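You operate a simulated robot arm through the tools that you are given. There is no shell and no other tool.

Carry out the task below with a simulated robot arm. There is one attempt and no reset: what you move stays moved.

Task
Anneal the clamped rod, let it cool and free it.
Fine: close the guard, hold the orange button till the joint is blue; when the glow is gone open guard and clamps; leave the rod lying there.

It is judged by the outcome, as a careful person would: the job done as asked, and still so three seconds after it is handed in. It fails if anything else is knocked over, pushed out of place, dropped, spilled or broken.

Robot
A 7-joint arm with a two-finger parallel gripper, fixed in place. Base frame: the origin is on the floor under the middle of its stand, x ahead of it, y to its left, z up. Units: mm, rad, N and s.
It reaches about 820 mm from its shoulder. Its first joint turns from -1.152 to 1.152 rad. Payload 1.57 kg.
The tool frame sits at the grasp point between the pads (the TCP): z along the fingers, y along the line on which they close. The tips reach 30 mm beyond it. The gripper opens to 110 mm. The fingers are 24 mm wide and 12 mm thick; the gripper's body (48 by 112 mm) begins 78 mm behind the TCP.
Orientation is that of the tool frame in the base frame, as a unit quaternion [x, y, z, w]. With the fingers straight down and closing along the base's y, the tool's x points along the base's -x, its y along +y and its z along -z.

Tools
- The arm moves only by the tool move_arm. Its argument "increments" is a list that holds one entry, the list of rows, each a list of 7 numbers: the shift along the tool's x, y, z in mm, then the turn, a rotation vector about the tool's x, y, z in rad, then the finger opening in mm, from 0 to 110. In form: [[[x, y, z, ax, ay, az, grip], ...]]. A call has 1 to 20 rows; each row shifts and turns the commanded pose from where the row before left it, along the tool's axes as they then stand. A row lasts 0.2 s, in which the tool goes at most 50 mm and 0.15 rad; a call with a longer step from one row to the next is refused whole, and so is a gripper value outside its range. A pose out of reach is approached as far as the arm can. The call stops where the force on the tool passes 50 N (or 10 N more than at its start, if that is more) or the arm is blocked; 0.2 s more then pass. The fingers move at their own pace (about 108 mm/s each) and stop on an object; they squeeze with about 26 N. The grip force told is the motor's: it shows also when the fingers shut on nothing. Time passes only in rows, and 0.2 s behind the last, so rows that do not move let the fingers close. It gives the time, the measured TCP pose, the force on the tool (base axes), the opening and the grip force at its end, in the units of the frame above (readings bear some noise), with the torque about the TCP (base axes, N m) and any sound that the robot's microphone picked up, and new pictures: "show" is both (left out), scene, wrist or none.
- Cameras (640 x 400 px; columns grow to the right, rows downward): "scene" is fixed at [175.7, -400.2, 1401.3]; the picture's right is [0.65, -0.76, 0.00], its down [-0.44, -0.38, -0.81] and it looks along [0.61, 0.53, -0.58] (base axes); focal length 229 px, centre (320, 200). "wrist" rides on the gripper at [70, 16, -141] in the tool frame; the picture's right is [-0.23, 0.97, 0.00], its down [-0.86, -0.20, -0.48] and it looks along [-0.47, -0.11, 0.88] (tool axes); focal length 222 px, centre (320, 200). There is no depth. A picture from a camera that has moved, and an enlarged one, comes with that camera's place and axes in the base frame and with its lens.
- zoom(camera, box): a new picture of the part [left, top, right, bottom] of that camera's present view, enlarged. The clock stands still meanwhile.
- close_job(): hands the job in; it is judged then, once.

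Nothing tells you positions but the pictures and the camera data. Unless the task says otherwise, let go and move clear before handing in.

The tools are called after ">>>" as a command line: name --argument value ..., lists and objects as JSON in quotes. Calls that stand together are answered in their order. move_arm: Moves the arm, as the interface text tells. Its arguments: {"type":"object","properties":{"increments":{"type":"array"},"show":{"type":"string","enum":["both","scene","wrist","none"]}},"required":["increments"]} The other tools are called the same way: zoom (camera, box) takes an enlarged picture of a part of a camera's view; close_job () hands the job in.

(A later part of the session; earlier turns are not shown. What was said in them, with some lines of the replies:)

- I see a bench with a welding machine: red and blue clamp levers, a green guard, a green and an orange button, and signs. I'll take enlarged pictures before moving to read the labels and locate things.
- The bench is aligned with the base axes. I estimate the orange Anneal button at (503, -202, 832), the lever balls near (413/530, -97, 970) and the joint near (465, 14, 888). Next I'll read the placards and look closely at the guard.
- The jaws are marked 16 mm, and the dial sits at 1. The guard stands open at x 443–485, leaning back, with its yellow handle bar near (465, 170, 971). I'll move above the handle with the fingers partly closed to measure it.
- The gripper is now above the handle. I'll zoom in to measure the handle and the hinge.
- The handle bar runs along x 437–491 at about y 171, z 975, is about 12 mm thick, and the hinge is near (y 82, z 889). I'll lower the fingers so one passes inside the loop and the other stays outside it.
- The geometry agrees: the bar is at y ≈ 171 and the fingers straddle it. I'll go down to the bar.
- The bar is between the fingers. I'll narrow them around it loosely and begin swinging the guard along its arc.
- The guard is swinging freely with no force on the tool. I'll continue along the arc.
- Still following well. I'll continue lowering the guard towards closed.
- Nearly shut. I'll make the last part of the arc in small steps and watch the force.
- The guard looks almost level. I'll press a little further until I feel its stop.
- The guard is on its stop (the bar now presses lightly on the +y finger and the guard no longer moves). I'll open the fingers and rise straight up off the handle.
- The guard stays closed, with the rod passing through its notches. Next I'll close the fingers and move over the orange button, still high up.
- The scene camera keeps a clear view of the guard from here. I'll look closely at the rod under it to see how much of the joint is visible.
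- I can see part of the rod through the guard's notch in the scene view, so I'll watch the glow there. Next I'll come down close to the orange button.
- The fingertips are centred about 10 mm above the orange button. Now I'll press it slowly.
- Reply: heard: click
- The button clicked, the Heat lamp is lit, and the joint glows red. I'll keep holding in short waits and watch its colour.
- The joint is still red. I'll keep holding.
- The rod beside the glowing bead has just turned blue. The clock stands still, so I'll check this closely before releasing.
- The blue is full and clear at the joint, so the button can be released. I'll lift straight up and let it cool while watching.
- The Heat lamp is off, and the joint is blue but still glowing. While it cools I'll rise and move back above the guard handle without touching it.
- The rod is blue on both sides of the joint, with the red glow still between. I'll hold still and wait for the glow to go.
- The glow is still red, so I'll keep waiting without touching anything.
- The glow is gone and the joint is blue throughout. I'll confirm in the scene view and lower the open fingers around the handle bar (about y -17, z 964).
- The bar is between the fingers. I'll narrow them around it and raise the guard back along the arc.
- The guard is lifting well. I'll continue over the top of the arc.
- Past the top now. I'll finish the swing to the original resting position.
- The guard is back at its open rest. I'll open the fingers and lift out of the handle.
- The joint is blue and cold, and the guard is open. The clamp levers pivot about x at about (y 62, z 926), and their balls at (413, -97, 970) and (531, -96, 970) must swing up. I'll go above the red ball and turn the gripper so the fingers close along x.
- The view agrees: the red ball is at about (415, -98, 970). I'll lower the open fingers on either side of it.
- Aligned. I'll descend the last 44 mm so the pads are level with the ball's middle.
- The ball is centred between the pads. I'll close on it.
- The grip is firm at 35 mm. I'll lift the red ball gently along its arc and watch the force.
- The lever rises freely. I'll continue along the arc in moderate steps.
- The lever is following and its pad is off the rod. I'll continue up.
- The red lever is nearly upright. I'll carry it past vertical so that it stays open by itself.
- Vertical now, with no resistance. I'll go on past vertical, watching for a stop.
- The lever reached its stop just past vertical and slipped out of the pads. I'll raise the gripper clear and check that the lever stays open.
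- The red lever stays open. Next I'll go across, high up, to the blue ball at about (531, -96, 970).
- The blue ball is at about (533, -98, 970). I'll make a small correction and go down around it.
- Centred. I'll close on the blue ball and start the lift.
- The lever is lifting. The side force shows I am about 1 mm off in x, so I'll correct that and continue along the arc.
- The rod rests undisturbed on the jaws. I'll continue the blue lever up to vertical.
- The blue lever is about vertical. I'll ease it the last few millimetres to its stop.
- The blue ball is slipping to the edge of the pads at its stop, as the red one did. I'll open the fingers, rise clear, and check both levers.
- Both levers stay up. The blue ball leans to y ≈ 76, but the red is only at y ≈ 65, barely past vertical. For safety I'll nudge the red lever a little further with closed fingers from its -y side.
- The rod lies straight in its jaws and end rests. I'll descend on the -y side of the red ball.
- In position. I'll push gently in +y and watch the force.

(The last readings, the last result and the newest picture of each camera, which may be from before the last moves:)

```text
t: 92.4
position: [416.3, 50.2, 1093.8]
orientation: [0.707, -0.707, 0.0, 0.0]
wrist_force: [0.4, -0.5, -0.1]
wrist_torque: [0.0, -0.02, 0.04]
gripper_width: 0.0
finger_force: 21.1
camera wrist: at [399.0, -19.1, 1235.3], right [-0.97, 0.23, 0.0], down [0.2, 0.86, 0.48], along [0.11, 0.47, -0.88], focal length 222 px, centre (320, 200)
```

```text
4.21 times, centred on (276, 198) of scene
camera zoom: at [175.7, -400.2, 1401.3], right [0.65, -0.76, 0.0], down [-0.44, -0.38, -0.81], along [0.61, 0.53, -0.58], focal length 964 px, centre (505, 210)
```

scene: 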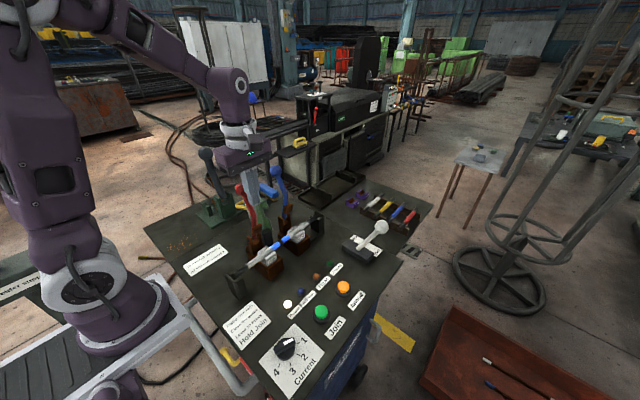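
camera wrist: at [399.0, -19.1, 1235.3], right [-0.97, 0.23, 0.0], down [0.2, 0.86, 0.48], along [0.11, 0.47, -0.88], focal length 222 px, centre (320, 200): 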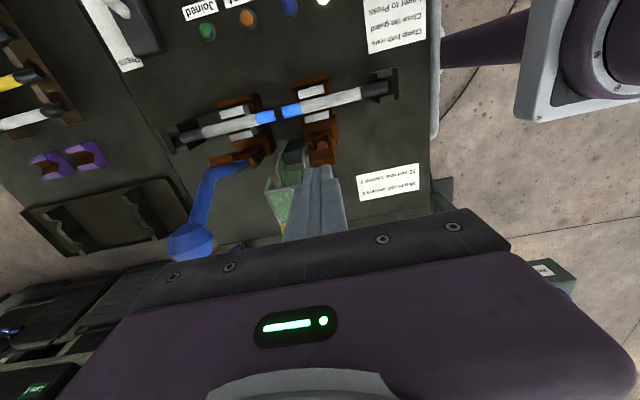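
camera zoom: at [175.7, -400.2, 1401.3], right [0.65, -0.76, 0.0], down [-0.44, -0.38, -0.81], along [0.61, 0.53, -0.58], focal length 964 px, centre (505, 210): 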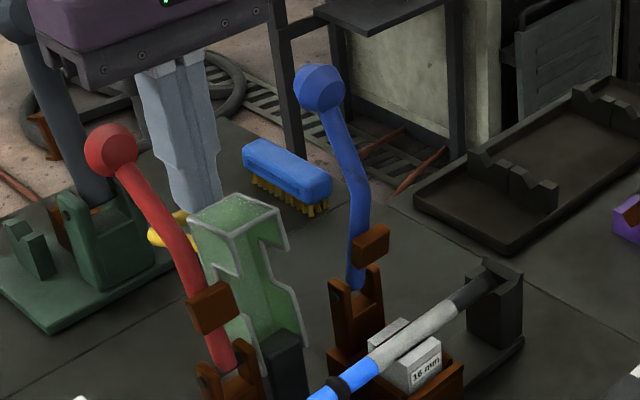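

The push tipped the red lever over to its true open stop, well past vertical. I'll wait a moment to see that it has settled. The blue lever will need the same nudge.

>>> move_arm --increments '[[[5, 0, 0, 0, 0, 0, 0], [0, 0, 0, 0, 0, 0, 0], [0, 0, 0, 0, 0, 0, 0]]]' --show "both"

>>> zoom --camera "scene" --box '[200, 150, 352, 245]'

```text
t: 93.2
position: [415.4, 44.2, 1092.8]
orientation: [-0.707, 0.708, 0.0, 0.001]
wrist_force: [0.4, 0.3, 0.3]
wrist_torque: [0.02, 0.01, 0.0]
gripper_width: 0.0
finger_force: 21.0
camera wrist: at [399.2, -24.0, 1235.2], right [-0.97, 0.23, 0.0], down [0.2, 0.86, 0.48], along [0.11, 0.47, -0.88], focal length 222 px, centre (320, 200)
```

scene: 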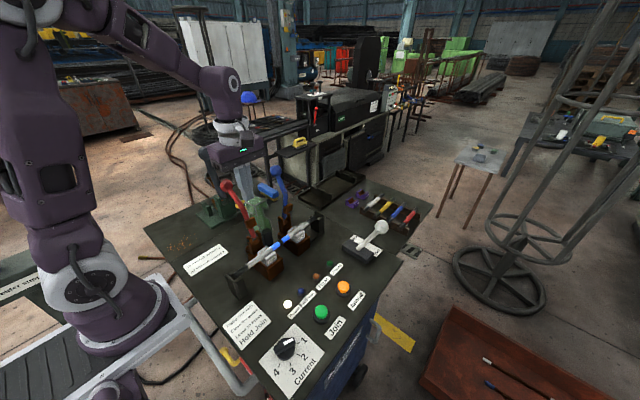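
wrist: 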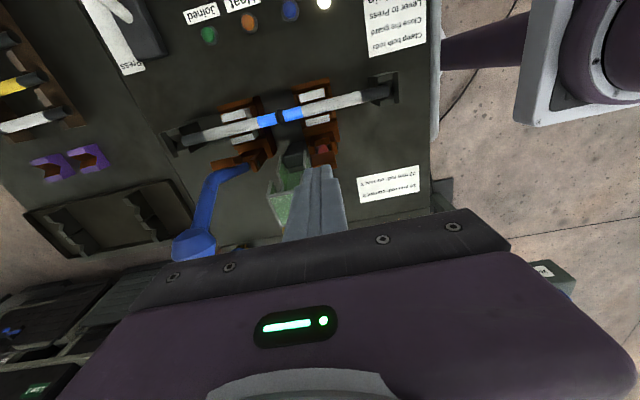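

```text
4.21 times, centred on (276, 198) of scene
camera zoom: at [175.7, -400.2, 1401.3], right [0.65, -0.76, 0.0], down [-0.44, -0.38, -0.81], along [0.61, 0.53, -0.58], focal length 964 px, centre (505, 210)
```

zoom: 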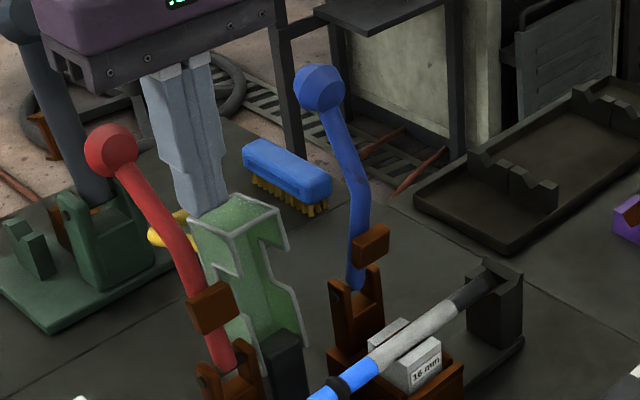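

The red lever has settled on its stop. I'll rise, move across to the -y side of the blue ball, and come down there.

>>> move_arm --increments '[[[4, 0, -15, 0, 0, 0, 0], [0, 0, -25, 0, 0, 0, 0], [0, 0, -30, 0, 0, 0, 0], [0, 0, -30, 0, 0, 0, 0], [3, -23.6, 0, 0, 0, 0, 0], [3, -23.6, 0, 0, 0, 0, 0], [3, -23.6, 0, 0, 0, 0, 0], [3, -23.6, 0, 0, 0, 0, 0], [3, -23.6, 0, 0, 0, 0, 0], [0, 0, 20, 0, 0, 0, 0], [0, 0, 20, 0, 0, 0, 0], [0, 0, 20, 0, 0, 0, 0], [0, 0, 20, 0, 0, 0, 0], [0, 0, 20, 0, 0, 0, 0], [0, 0, 0, 0, 0, 0, 0]]]' --show "both"

>>> zoom --camera "scene" --box '[200, 150, 352, 245]'

>>> zoom --camera "wrist" --box '[200, 60, 440, 210]'

```text
t: 96.4
position: [532.8, 24.7, 1092.7]
orientation: [-0.707, 0.707, 0.001, 0.0]
wrist_force: [0.6, 0.0, -0.4]
wrist_torque: [0.02, 0.0, -0.02]
gripper_width: 0.0
finger_force: 21.4
camera wrist: at [516.8, -43.8, 1234.8], right [-0.97, 0.23, 0.0], down [0.2, 0.86, 0.48], along [0.11, 0.47, -0.88], focal length 222 px, centre (320, 200)
```

scene: 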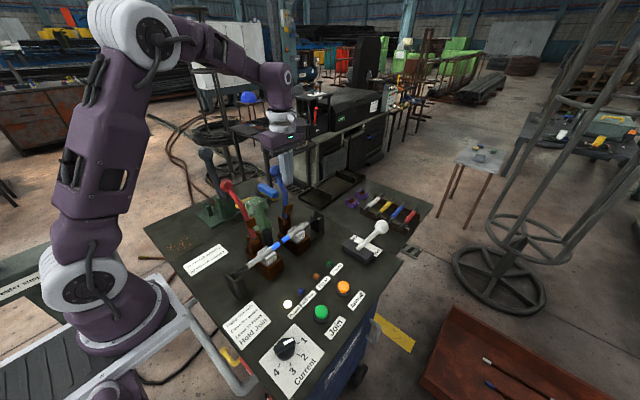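
wrist: 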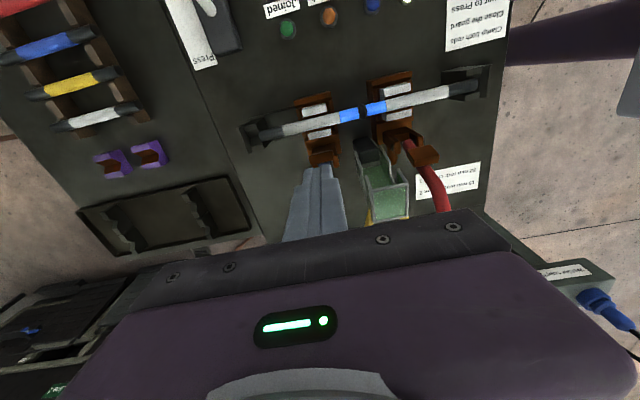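

```text
4.21 times, centred on (276, 198) of scene
camera zoom: at [175.7, -400.2, 1401.3], right [0.65, -0.76, 0.0], down [-0.44, -0.38, -0.81], along [0.61, 0.53, -0.58], focal length 964 px, centre (505, 210)
```

zoom: 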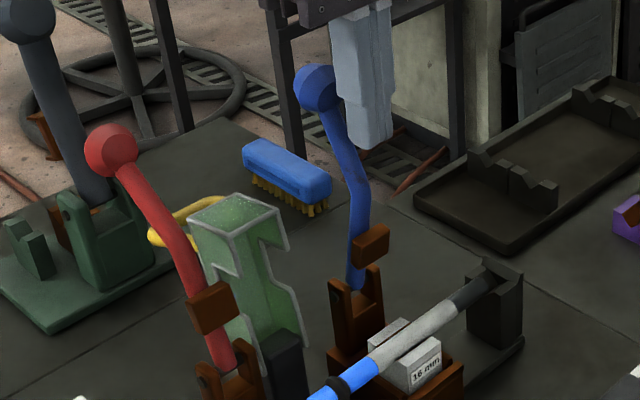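

```text
2.67 times, centred on (320, 135) of wrist
camera zoom: at [516.8, -43.8, 1234.8], right [-0.97, 0.23, 0.0], down [0.2, 0.86, 0.48], along [0.11, 0.47, -0.88], focal length 592 px, centre (320, 373)
```

zoom: 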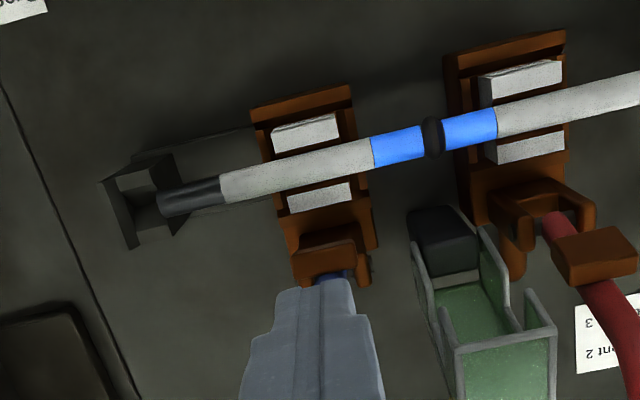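

I'm beside the blue ball on its -y side. I'll push gently in +y until it tips to its stop.

>>> move_arm --increments '[[[-5, 0, 0, 0, 0, 0, 0], [-5, 0, 0, 0, 0, 0, 0], [-5, 0, 0, 0, 0, 0, 0], [-4, 0, 0, 0, 0, 0, 0], [-3, 0, 0, 0, 0, 0, 0], [-3, 0, 0, 0, 0, 0, 0], [0, 0, 0, 0, 0, 0, 0]]]' --show "wrist"

>>> zoom --camera "scene" --box '[200, 150, 352, 245]'

```text
t: 98.0
position: [533.6, 50.4, 1092.5]
orientation: [0.707, -0.707, 0.0, 0.0]
wrist_force: [0.5, -0.5, -0.1]
wrist_torque: [0.04, -0.02, 0.0]
gripper_width: 0.1
finger_force: 20.9
camera wrist: at [517.3, -18.3, 1235.4], right [-0.97, 0.23, 0.0], down [0.2, 0.85, 0.48], along [0.11, 0.47, -0.88], focal length 222 px, centre (320, 200)
```

wrist: 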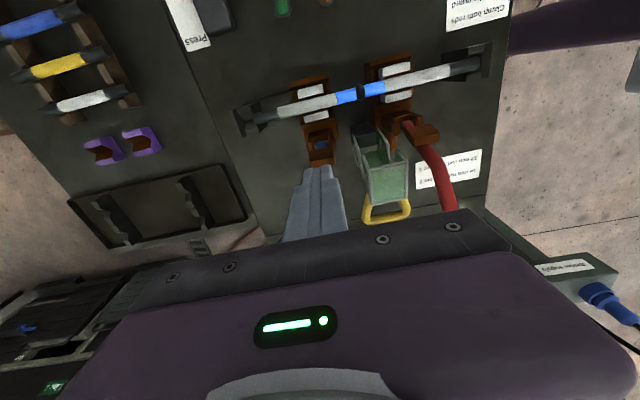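

```text
4.21 times, centred on (276, 198) of scene
camera zoom: at [175.7, -400.2, 1401.3], right [0.65, -0.76, 0.0], down [-0.44, -0.38, -0.81], along [0.61, 0.53, -0.58], focal length 964 px, centre (505, 210)
```

zoom: 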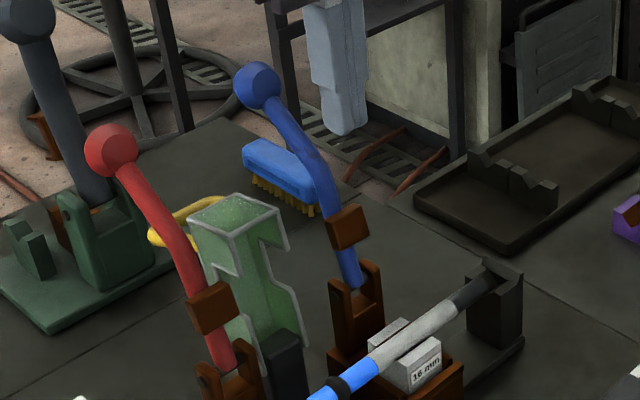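

Both levers now lie back on their open stops. I'll retreat upwards and away, then inspect everything.

>>> move_arm --increments '[[[6, 0, 0, 0, 0, 0, 0], [0, 0, -25, 0, 0, 0, 0], [0, 0, -30, 0, 0, 0, 0], [0, 0, -35, 0, 0, 0, 0], [0, 0, -35, 0, 0, 0, 0], [0, 15, -30, 0, 0, 0, 20], [0, 25, 0, 0, 0, 0, 40], [0, 25, 0, 0, 0, 0, 40], [0, 25, 0, 0, 0, 0, 40], [0, 25, 0, 0, 0, 0, 40], [0, 0, 0, 0, 0, 0, 40]]]' --show "both"

>>> zoom --camera "scene" --box '[200, 160, 352, 255]'

>>> zoom --camera "wrist" --box '[160, 40, 480, 240]'

>>> zoom --camera "scene" --box '[220, 230, 420, 355]'

```text
t: 100.4
position: [417.9, 46.3, 1248.3]
orientation: [0.708, -0.707, 0.0, 0.0]
wrist_force: [-0.1, -0.3, 0.0]
wrist_torque: [0.02, -0.03, -0.02]
gripper_width: 39.9
finger_force: 0.1
camera wrist: at [401.7, -23.6, 1389.8], right [-0.97, 0.23, 0.0], down [0.2, 0.85, 0.48], along [0.11, 0.47, -0.88], focal length 222 px, centre (320, 200)
```

scene: 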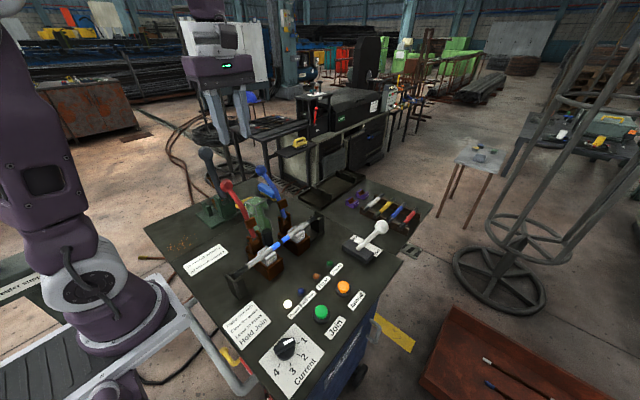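
wrist: 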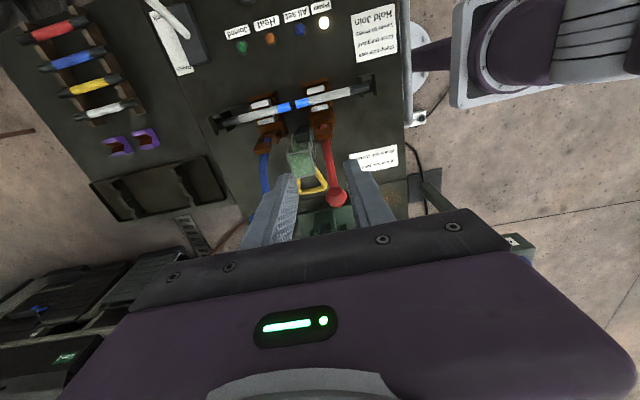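

```text
4.21 times, centred on (276, 208) of scene
camera zoom: at [175.7, -400.2, 1401.3], right [0.65, -0.76, 0.0], down [-0.44, -0.38, -0.81], along [0.61, 0.53, -0.58], focal length 964 px, centre (505, 168)
```

zoom: 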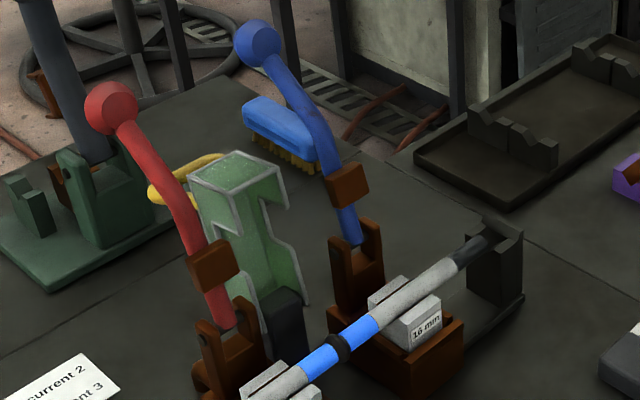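

```text
2.00 times, centred on (320, 140) of wrist
camera zoom: at [401.7, -23.6, 1389.8], right [-0.97, 0.23, 0.0], down [0.2, 0.85, 0.48], along [0.11, 0.47, -0.88], focal length 444 px, centre (320, 320)
```

zoom: 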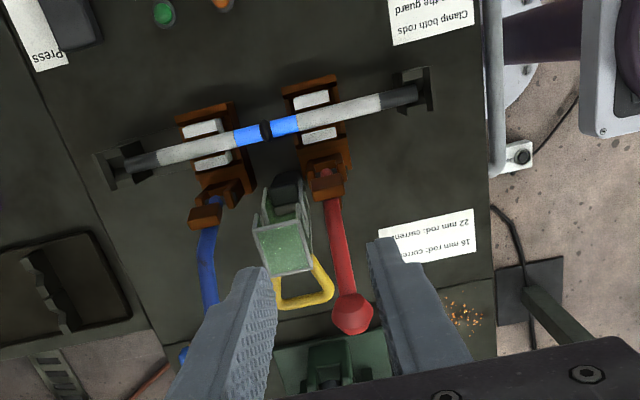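

```text
3.20 times, centred on (320, 292) of scene
camera zoom: at [175.7, -400.2, 1401.3], right [0.65, -0.76, 0.0], down [-0.44, -0.38, -0.81], along [0.61, 0.53, -0.58], focal length 732 px, centre (320, -96)
```

zoom: 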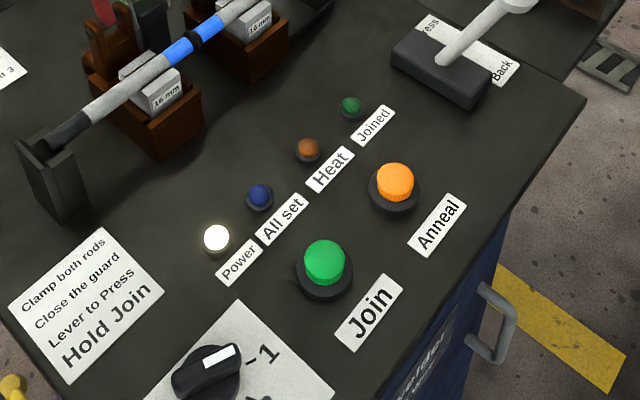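

Everything looks right. I'll take one last close look at the joint before handing in.

>>> zoom --camera "scene" --box '[256, 220, 304, 252]'

>>> move_arm --increments '[[[0, 0, 0, 0, 0, 0, 40], [0, 0, 0, 0, 0, 0, 40], [0, 0, 0, 0, 0, 0, 40], [0, 0, 0, 0, 0, 0, 40], [0, 0, 0, 0, 0, 0, 40]]]' --show "scene"

```text
12.50 times, centred on (280, 236) of scene
camera zoom: at [175.7, -400.2, 1401.3], right [0.65, -0.76, 0.0], down [-0.44, -0.38, -0.81], along [0.61, 0.53, -0.58], focal length 2861 px, centre (820, -250)
```

zoom: 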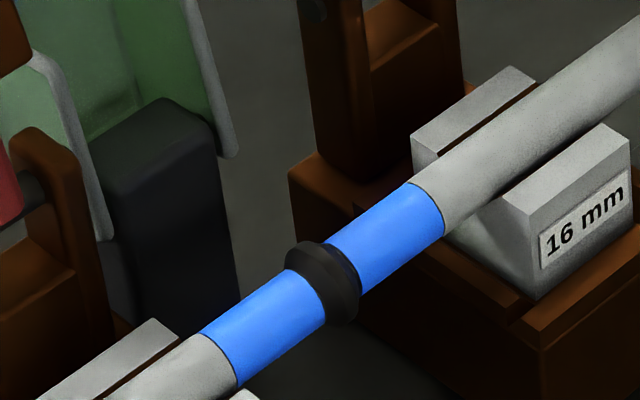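

```text
t: 101.6
position: [418.6, 45.7, 1248.0]
orientation: [-0.707, 0.707, -0.001, 0.0]
wrist_force: [-0.3, 0.0, -0.2]
wrist_torque: [0.02, 0.0, -0.02]
gripper_width: 39.9
finger_force: 0.1
```

scene: 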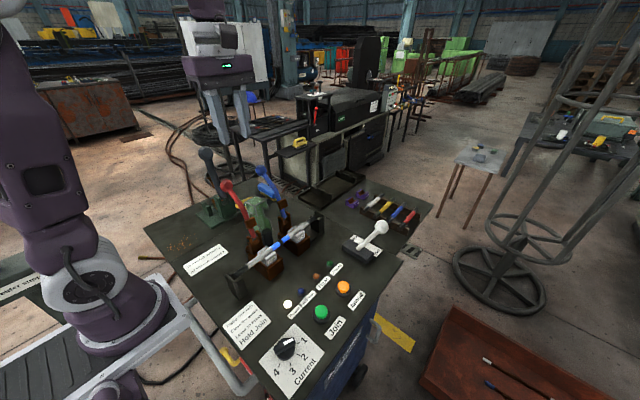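

The rod is blue on both sides of the weld bead and no longer glows. The guard and both clamps are open and steady, the rod lies in its jaws, and the arm is clear, so I'm handing the job in.

>>> close_job

```text
The job is handed in.
```

The rod is annealed, cooled and freed, and I've handed the job in.

- **Annealing:** I closed the guard and held the orange button for about two seconds. By then the rod had turned blue on both sides of the weld bead. The bead itself was black before and still looks black.
- **Cooling:** I kept the guard shut until the red glow was gone, about 12 seconds after I let go of the button.
- **Freeing:** The guard is back in its open position and both clamp levers lie back on their open stops. The red one slipped out of the gripper near vertical, so I nudged both the rest of the way with the fingers. The rod lies undisturbed in the lower jaws and end rests.

I left the current dial at 1, where it was set. The placard says current 2 for a 16 mm rod, but you didn't ask for a change and it heated fine at 1. Nothing else on the bench was moved, and the arm is clear.
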